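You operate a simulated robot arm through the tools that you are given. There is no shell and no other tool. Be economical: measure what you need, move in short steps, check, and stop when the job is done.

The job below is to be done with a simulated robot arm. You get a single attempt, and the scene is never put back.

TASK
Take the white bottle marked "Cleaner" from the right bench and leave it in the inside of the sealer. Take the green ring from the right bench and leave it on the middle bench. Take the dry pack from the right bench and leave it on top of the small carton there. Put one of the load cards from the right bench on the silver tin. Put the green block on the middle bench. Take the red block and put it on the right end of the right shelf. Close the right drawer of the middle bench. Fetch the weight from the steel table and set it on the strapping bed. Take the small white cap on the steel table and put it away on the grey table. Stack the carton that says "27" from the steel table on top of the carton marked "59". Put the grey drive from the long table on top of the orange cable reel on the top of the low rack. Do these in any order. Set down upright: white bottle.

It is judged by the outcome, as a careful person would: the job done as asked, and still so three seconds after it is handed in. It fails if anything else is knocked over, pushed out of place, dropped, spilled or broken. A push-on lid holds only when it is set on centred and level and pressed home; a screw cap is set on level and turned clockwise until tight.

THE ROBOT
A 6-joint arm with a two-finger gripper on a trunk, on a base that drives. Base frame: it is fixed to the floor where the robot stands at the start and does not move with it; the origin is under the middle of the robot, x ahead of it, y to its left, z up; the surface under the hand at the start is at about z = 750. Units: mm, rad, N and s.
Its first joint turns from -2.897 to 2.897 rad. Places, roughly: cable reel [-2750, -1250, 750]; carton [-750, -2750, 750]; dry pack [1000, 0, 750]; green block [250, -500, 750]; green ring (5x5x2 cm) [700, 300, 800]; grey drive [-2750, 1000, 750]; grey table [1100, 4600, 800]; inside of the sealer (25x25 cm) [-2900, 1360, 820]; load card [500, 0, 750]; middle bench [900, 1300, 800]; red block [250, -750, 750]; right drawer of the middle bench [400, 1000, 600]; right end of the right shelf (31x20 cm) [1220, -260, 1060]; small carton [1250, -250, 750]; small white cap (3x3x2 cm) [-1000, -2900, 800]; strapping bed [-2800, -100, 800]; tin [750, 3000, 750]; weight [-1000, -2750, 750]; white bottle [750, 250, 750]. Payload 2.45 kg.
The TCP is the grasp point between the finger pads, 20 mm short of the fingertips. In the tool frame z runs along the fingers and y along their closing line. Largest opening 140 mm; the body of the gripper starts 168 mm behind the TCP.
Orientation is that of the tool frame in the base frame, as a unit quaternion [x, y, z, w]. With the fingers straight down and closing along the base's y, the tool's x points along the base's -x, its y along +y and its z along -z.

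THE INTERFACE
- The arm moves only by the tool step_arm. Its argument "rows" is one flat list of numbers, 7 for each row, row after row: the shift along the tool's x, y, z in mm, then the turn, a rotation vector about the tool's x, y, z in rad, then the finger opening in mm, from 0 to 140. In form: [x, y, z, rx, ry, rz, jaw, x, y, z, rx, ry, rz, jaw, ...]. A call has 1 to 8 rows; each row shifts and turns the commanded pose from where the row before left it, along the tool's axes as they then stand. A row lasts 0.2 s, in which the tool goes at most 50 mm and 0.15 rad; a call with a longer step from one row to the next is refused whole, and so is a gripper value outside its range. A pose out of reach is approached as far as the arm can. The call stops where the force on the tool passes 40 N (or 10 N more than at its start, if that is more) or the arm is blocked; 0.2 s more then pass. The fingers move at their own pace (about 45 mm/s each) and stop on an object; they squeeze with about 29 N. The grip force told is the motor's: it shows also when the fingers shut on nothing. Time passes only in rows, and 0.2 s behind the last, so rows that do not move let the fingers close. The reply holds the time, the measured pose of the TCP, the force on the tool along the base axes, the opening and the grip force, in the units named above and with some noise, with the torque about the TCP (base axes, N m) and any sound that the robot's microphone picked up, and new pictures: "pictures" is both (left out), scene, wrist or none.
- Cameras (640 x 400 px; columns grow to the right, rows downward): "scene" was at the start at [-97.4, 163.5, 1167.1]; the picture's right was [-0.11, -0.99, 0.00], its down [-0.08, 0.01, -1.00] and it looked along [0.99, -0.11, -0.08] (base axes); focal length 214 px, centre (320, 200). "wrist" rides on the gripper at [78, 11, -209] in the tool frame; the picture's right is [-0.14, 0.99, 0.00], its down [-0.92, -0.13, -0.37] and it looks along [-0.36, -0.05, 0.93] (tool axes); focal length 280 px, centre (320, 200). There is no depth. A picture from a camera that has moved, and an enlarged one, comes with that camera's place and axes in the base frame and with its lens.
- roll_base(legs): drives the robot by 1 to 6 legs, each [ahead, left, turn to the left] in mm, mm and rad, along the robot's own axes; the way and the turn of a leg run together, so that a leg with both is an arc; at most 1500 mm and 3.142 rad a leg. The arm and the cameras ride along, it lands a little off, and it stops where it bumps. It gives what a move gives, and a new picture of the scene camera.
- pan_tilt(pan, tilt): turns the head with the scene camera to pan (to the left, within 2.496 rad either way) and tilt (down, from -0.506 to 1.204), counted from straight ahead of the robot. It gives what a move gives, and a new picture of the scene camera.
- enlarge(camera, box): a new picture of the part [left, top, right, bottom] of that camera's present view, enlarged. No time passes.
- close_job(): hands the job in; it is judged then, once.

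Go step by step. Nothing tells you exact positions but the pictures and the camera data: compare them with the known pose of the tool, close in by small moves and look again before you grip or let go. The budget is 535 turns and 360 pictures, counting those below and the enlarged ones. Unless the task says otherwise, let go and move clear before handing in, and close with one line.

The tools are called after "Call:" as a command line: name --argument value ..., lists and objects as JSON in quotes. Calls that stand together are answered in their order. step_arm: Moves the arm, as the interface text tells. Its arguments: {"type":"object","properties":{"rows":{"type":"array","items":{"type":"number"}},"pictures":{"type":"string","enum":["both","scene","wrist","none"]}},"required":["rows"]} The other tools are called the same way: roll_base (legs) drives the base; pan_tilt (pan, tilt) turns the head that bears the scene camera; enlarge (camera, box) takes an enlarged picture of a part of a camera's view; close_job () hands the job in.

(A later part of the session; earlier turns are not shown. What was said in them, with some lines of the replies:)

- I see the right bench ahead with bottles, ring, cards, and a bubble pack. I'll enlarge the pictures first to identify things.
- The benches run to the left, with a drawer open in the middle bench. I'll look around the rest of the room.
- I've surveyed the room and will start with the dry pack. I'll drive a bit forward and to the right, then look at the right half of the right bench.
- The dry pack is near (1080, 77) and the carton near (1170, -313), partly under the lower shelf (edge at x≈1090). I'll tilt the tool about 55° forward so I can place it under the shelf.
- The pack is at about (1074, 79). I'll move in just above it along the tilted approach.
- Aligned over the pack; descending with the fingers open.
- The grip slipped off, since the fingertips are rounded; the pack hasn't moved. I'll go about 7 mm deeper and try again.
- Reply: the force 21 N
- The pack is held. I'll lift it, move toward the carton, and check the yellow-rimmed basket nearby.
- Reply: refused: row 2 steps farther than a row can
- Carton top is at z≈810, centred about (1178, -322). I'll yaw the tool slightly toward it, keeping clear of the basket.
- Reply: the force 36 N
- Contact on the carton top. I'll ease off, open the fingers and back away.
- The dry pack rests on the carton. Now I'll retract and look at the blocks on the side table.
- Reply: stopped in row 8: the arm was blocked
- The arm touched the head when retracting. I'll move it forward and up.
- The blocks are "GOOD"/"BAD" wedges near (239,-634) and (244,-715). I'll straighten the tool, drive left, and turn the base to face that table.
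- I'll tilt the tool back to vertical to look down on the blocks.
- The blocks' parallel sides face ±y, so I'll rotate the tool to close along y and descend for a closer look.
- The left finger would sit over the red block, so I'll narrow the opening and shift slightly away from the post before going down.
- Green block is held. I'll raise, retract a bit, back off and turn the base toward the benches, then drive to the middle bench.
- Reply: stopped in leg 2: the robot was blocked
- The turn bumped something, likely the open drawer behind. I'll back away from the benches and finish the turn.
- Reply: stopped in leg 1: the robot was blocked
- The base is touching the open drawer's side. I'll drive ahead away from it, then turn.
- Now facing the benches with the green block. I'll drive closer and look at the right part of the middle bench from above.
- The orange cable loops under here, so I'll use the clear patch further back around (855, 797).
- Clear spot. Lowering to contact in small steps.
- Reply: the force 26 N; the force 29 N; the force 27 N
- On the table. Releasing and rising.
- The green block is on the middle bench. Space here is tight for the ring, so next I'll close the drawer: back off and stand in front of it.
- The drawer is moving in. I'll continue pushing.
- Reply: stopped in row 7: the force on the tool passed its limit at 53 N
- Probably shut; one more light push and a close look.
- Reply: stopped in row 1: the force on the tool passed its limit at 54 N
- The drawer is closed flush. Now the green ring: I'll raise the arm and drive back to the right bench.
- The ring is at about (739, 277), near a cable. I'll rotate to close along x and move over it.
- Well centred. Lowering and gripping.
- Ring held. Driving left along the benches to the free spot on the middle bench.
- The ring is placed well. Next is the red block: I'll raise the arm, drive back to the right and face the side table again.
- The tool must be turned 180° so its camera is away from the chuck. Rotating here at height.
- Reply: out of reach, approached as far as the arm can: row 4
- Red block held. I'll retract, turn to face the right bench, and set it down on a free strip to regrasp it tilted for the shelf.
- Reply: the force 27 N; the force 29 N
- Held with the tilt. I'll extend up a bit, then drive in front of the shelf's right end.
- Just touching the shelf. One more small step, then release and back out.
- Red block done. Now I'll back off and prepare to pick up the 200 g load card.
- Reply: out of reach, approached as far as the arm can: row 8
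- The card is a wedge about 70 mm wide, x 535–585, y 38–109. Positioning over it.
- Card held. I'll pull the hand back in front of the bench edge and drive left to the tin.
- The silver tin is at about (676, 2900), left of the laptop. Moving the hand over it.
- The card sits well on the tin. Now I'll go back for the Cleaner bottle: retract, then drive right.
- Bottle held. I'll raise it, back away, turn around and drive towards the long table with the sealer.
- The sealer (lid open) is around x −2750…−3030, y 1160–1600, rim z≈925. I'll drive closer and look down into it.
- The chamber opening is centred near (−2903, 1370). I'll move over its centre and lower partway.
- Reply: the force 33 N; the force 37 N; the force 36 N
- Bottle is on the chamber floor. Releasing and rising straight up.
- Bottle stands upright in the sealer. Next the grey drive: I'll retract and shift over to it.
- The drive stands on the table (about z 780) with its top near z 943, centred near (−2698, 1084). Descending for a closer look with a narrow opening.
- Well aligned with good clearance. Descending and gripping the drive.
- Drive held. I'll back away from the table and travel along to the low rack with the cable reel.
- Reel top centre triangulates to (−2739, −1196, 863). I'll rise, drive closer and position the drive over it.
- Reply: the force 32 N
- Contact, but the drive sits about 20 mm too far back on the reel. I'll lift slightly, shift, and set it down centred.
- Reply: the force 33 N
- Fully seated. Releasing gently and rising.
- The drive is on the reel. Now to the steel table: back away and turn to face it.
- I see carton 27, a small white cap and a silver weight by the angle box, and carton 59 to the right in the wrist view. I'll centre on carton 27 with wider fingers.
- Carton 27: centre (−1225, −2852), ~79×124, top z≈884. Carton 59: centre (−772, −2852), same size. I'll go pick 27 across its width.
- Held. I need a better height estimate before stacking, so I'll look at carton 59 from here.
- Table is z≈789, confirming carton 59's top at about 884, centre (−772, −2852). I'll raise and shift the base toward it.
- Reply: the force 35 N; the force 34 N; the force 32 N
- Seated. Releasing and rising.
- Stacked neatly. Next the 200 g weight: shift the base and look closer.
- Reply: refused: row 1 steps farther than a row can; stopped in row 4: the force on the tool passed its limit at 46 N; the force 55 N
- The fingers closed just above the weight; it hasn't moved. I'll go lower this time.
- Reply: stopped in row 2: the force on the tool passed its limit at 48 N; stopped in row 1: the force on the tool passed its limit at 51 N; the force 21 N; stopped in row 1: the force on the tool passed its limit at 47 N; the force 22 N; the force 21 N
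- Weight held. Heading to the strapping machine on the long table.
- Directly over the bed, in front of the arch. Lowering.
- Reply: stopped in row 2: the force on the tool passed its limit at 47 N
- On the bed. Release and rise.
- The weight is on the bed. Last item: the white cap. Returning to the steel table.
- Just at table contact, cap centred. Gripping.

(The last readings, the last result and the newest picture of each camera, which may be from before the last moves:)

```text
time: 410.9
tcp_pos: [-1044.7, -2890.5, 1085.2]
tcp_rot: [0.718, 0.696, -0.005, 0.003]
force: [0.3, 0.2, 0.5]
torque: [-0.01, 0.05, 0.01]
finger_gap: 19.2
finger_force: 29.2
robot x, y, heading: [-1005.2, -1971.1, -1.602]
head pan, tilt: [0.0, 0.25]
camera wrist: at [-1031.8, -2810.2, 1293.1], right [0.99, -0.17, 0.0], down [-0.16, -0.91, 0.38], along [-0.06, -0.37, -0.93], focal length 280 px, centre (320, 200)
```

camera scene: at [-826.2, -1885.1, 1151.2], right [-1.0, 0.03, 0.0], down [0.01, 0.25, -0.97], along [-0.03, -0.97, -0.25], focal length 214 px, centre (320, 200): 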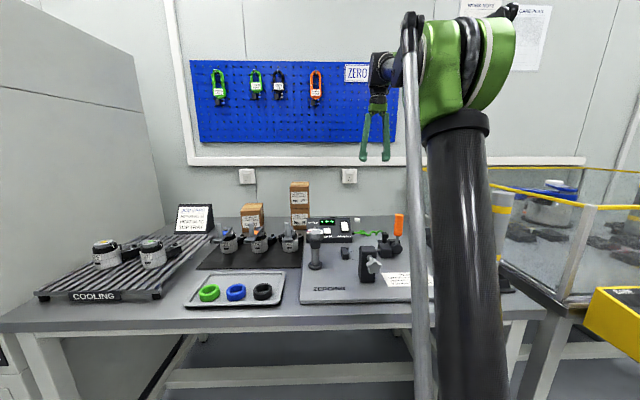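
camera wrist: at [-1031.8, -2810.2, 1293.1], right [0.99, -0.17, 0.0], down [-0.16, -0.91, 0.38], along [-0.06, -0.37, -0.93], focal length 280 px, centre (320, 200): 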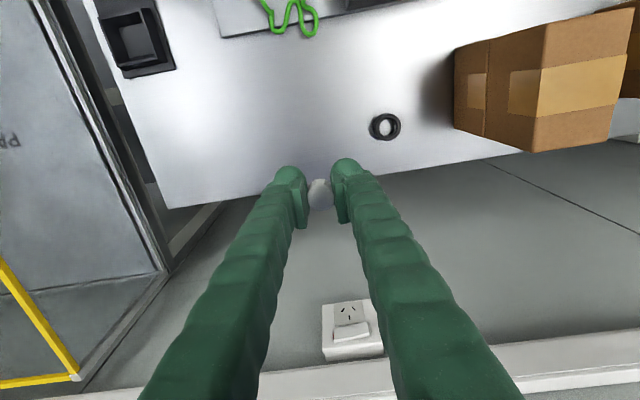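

Cap held. I'll retract the arm, turn, and travel toward the grey table, watching for the blue cart.

Call:
step_arm --rows '[45, 0, 0, 0, 0, 0, 10, 45, 0, 0, 0, 0, 0, 10, 45, 0, 0, 0, 0, 0, 10, 45, 0, 0, 0, 0, 0, 10, 45, 0, 0, 0, 0, 0, 10, 45, 0, 0, 0, 0, 0, 10, 45, 0, 0, 0, 0, 0, 10, 45, 0, 0, 0, 0, 0, 10]' --pictures "none"

Call:
roll_base --legs '[[-700, 0, 0], [0, 0, 1.602], [0, 1450, 0], [0, 1400, 0], [700, 0, 0]]'

Call:
pan_tilt --pan 1.4 --tilt 0.3

```text
time: 412.7
tcp_pos: [-1035.5, -2531.1, 1082.7]
tcp_rot: [0.718, 0.696, -0.005, 0.003]
force: [-0.2, 0.1, -0.2]
torque: [0.09, 0.0, -0.01]
finger_gap: 19.0
finger_force: 28.7
robot x, y, heading: [-1003.9, -1975.3, -1.605]
head pan, tilt: [0.0, 0.25]
```

```text
time: 437.2
tcp_pos: [226.9, 1584.1, 1081.9]
tcp_rot: [-0.013, 1.0, 0.0, 0.005]
force: [0.5, 0.5, -0.6]
torque: [0.01, -0.02, 0.04]
finger_gap: 20.0
finger_force: 28.7
robot x, y, heading: [-328.9, 1579.1, 0.028]
head pan, tilt: [0.0, 0.25]
camera scene: at [-430.5, 1752.6, 1151.2], right [0.03, -1.0, 0.0], down [-0.25, -0.01, -0.97], along [0.97, 0.03, -0.25], focal length 214 px, centre (320, 200)
```

scene: 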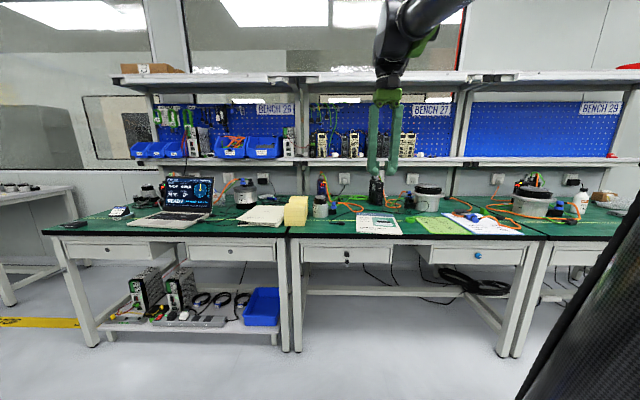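

```text
time: 438.8
tcp_pos: [226.5, 1584.5, 1081.8]
tcp_rot: [-0.013, 1.0, -0.001, 0.005]
force: [2.2, -0.7, 0.4]
torque: [-0.01, 0.0, -0.01]
finger_gap: 20.2
finger_force: 29.0
robot x, y, heading: [-332.0, 1580.3, 0.029]
head pan, tilt: [1.4, 0.3]
camera scene: at [-510.4, 1842.5, 1146.5], right [0.99, -0.14, 0.0], down [-0.04, -0.29, -0.96], along [0.14, 0.95, -0.3], focal length 214 px, centre (320, 200)
```

scene: 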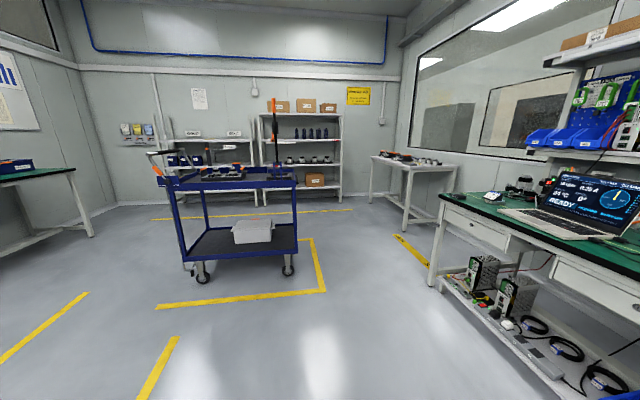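

The cart's right side is at x≈−500, so I'll pass along x≈−60 to the grey table.

Call:
roll_base --legs '[[270, 0, -0.028], [0, 1400, 0], [0, 1250, 0]]'

Call:
pan_tilt --pan 0.1 --tilt 0.35

```text
time: 453.3
tcp_pos: [483.3, 4254.8, 1083.0]
tcp_rot: [0.001, 1.0, -0.001, 0.006]
force: [0.0, 0.2, -1.2]
torque: [-0.01, 0.01, -0.03]
finger_gap: 20.1
finger_force: 29.1
robot x, y, heading: [-74.0, 4269.5, -0.003]
head pan, tilt: [1.4, 0.3]
camera scene: at [-247.0, 4534.4, 1146.5], right [0.98, -0.17, 0.0], down [-0.05, -0.29, -0.96], along [0.17, 0.94, -0.3], focal length 214 px, centre (320, 200)
```

scene: 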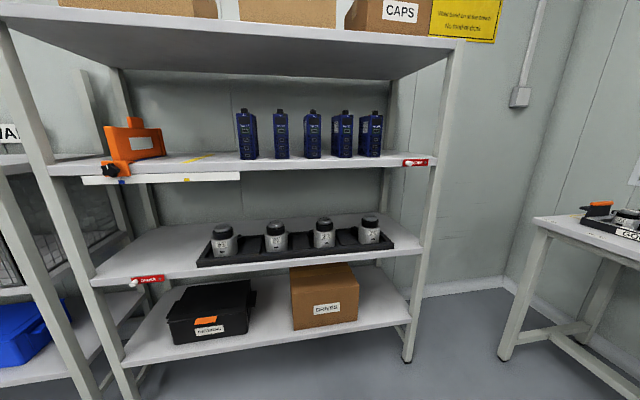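

```text
time: 454.8
tcp_pos: [483.4, 4254.0, 1082.2]
tcp_rot: [0.001, 1.0, -0.002, 0.006]
force: [-0.3, -0.2, 0.5]
torque: [-0.02, 0.0, -0.01]
finger_gap: 20.2
finger_force: 29.0
robot x, y, heading: [-73.8, 4267.2, -0.002]
head pan, tilt: [0.099, 0.351]
camera scene: at [-170.5, 4451.5, 1141.7], right [0.1, -1.0, 0.0], down [-0.34, -0.03, -0.94], along [0.93, 0.09, -0.34], focal length 214 px, centre (320, 200)
```

scene: 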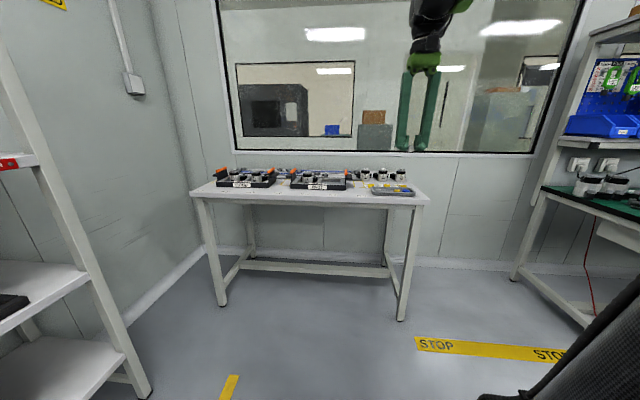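

Call:
enlarge --camera "scene" --box '[180, 155, 440, 225]'

Call:
roll_base --legs '[[320, 0, 0]]'

Call:
step_arm --rows '[0, 0, 0, 0, 0, 0, 10]' --pictures "wrist"

```text
2.46 times, centred on (310, 190) of scene
camera zoom: at [-170.5, 4451.5, 1141.7], right [0.1, -1.0, 0.0], down [-0.34, -0.03, -0.94], along [0.93, 0.09, -0.34], focal length 528 px, centre (345, 225)
```

zoom: 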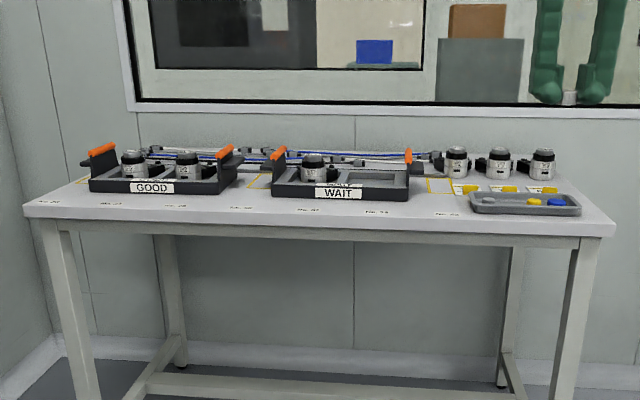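

```text
time: 456.9
tcp_pos: [800.2, 4247.6, 1083.0]
tcp_rot: [0.005, 1.0, -0.001, 0.006]
force: [-0.7, -0.5, 0.1]
torque: [0.03, 0.01, 0.02]
finger_gap: 20.2
finger_force: 28.8
robot x, y, heading: [242.7, 4272.0, -0.009]
head pan, tilt: [0.099, 0.351]
camera scene: at [148.8, 4450.1, 1141.7], right [0.09, -1.0, 0.0], down [-0.34, -0.03, -0.94], along [0.94, 0.08, -0.34], focal length 214 px, centre (320, 200)
```

scene: 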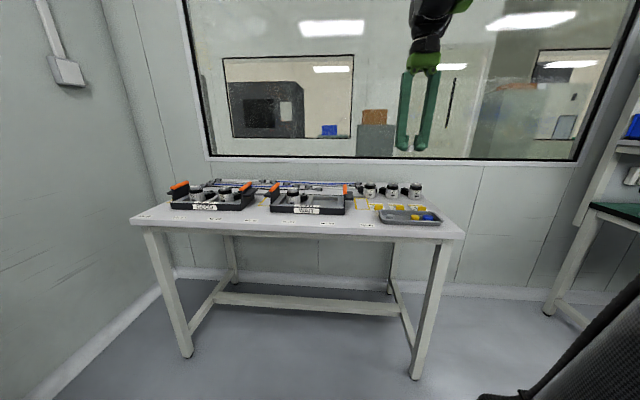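

```text
time: 457.3
tcp_pos: [799.5, 4247.2, 1082.0]
tcp_rot: [0.004, 1.0, 0.0, 0.005]
force: [0.1, 0.0, 0.2]
torque: [-0.02, 0.0, -0.02]
finger_gap: 20.1
finger_force: 28.9
robot x, y, heading: [243.0, 4266.3, -0.01]
head pan, tilt: [0.099, 0.351]
camera wrist: at [719.3, 4260.9, 1289.8], right [0.15, 0.99, 0.0], down [0.92, -0.14, 0.38], along [0.37, -0.06, -0.93], focal length 280 px, centre (320, 200)
```

wrist: 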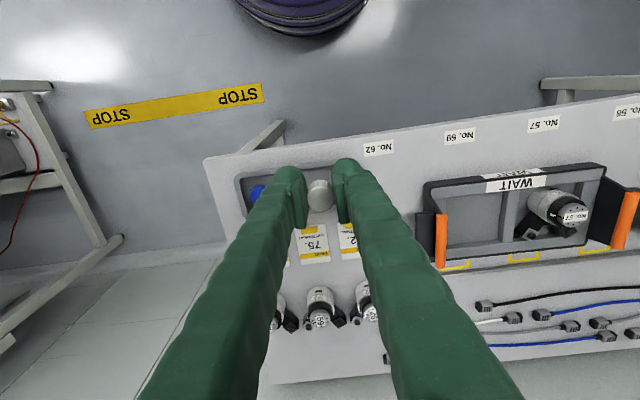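

Call:
step_arm --rows '[-26, 31.5, 0, 0, 0, 0, 10, -26, 31.5, 0, 0, 0, 0, 10, -26, 31.5, 0, 0, 0, 0, 10, -26, 31.5, 0, 0, 0, 0, 10, 0, 0, 45, 0, 0, 0, 10, 0, 0, 45, 0, 0, 0, 10, 0, 0, 45, 0, 0, 0, 10]' --pictures "wrist"

```text
time: 458.9
tcp_pos: [908.2, 4375.9, 947.5]
tcp_rot: [0.006, 1.0, 0.0, 0.005]
force: [0.7, 0.1, -0.4]
torque: [-0.03, -0.06, -0.03]
finger_gap: 20.2
finger_force: 29.2
robot x, y, heading: [243.7, 4264.1, -0.019]
head pan, tilt: [0.099, 0.351]
camera wrist: at [827.6, 4388.9, 1155.2], right [0.15, 0.99, 0.0], down [0.92, -0.14, 0.38], along [0.37, -0.06, -0.93], focal length 280 px, centre (320, 200)
```

wrist: 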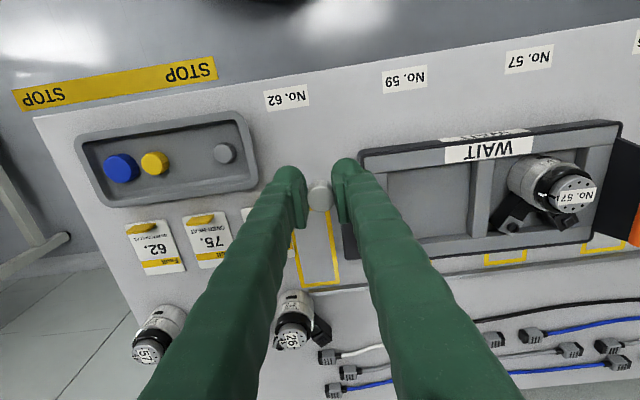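

The spot below is clear table surface. Lowering.

Call:
step_arm --rows '[0, 0, 45, 0, 0, 0, 10, 0, 0, 45, 0, 0, 0, 10, 0, 0, 38, 0, 0, 0, 10, 0, 0, 0, 0, 0, 0, 10]' --pictures "wrist"

```text
time: 459.9
tcp_pos: [909.3, 4374.5, 822.0]
tcp_rot: [0.005, 1.0, -0.001, 0.005]
force: [0.7, 0.5, 0.0]
torque: [0.05, -0.02, 0.0]
finger_gap: 20.2
finger_force: 28.8
robot x, y, heading: [243.6, 4263.1, -0.008]
head pan, tilt: [0.099, 0.351]
camera wrist: at [828.0, 4388.2, 1029.0], right [0.15, 0.99, 0.0], down [0.92, -0.14, 0.38], along [0.37, -0.06, -0.93], focal length 280 px, centre (320, 200)
```

wrist: 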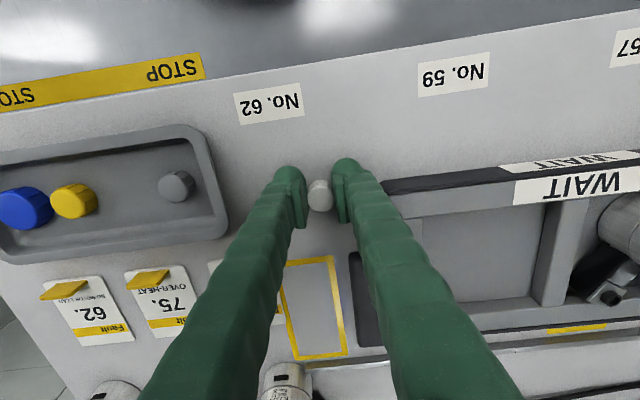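

Call:
step_arm --rows '[0, 0, 8, 0, 0, 0, 10, 0, 0, 5, 0, 0, 0, 10, 0, 0, 0, 0, 0, 0, 10]' --pictures "none"

Call:
step_arm --rows '[0, 0, 4, 0, 0, 0, 10, 0, 0, 0, 0, 0, 0, 10]' --pictures "none"

Call:
step_arm --rows '[0, 0, 3, 0, 0, 0, 10, 0, 0, 0, 0, 0, 0, 10]' --pictures "none"

```text
time: 460.2
tcp_pos: [909.3, 4374.9, 819.8]
tcp_rot: [0.006, 1.0, -0.001, 0.006]
force: [-6.3, 0.3, 24.5]
torque: [0.05, 0.14, 0.02]
finger_gap: 20.2
finger_force: 28.9
robot x, y, heading: [242.3, 4267.4, -0.009]
head pan, tilt: [0.099, 0.351]
stopped in row 1: the force on the tool passed its limit at 65 N (the readings are from after the stop); the commanded pose is now the measured one
```

```text
time: 460.6
tcp_pos: [909.7, 4375.2, 820.8]
tcp_rot: [0.005, 1.0, -0.001, 0.005]
force: [-7.1, -0.5, 25.8]
torque: [0.04, 0.16, -0.01]
finger_gap: 20.2
finger_force: 29.2
robot x, y, heading: [245.1, 4267.9, -0.009]
head pan, tilt: [0.099, 0.351]
stopped in row 1: the force on the tool passed its limit at 52 N (the readings are from after the stop); the commanded pose is now the measured one
```

```text
time: 460.9
tcp_pos: [908.9, 4374.8, 820.5]
tcp_rot: [0.005, 1.0, -0.001, 0.004]
force: [-7.8, 0.0, 25.5]
torque: [0.07, 0.21, 0.02]
finger_gap: 20.1
finger_force: 28.7
robot x, y, heading: [243.7, 4263.8, -0.005]
head pan, tilt: [0.099, 0.351]
stopped in row 1: the force on the tool passed its limit at 51 N (the readings are from after the stop); the commanded pose is now the measured one
```

Contact with the table. Releasing and rising.

Call:
step_arm --rows '[0, 0, -1, 0, 0, 0, 20, 0, 0, 0, 0, 0, 0, 28, 0, 0, 0, 0, 0, 0, 38, 0, 0, 0, 0, 0, 0, 44, 0, 0, -20, 0, 0, 0, 44, 0, 0, -45, 0, 0, 0, 44, 0, 0, -45, 0, 0, 0, 50, 0, 0, -45, 0, 0, 0, 60]' --pictures "both"

```text
time: 462.7
tcp_pos: [906.4, 4376.2, 977.3]
tcp_rot: [0.005, 1.0, -0.001, 0.006]
force: [0.1, -0.6, 0.0]
torque: [0.0, 0.03, 0.0]
finger_gap: 60.1
finger_force: 0.1
robot x, y, heading: [246.4, 4267.6, -0.014]
head pan, tilt: [0.099, 0.351]
camera scene: at [148.7, 4450.1, 1141.7], right [0.09, -1.0, 0.0], down [-0.34, -0.03, -0.94], along [0.94, 0.08, -0.34], focal length 214 px, centre (320, 200)
camera wrist: at [824.9, 4388.4, 1184.0], right [0.15, 0.99, 0.0], down [0.92, -0.14, 0.38], along [0.37, -0.06, -0.93], focal length 280 px, centre (320, 200)
```

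scene: 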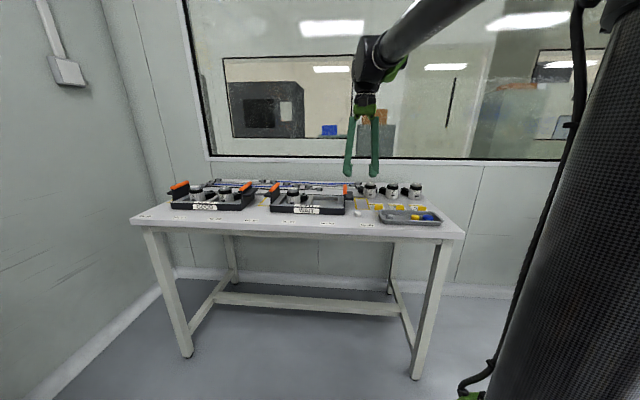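
wrist: 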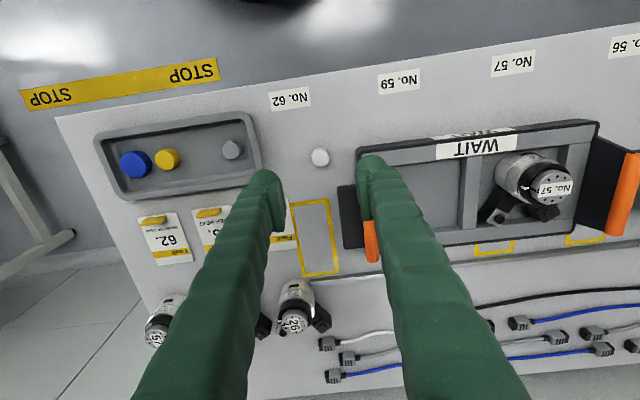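

The cap is on the grey table and the hand is clear, so all eleven tasks are done.

Call:
close_job

```text
The job is handed in.
```

I carried out all eleven tasks and handed the job in. Each item was seen in place, or placed and let go of, at its destination, and the white bottle was left upright in the sealer.
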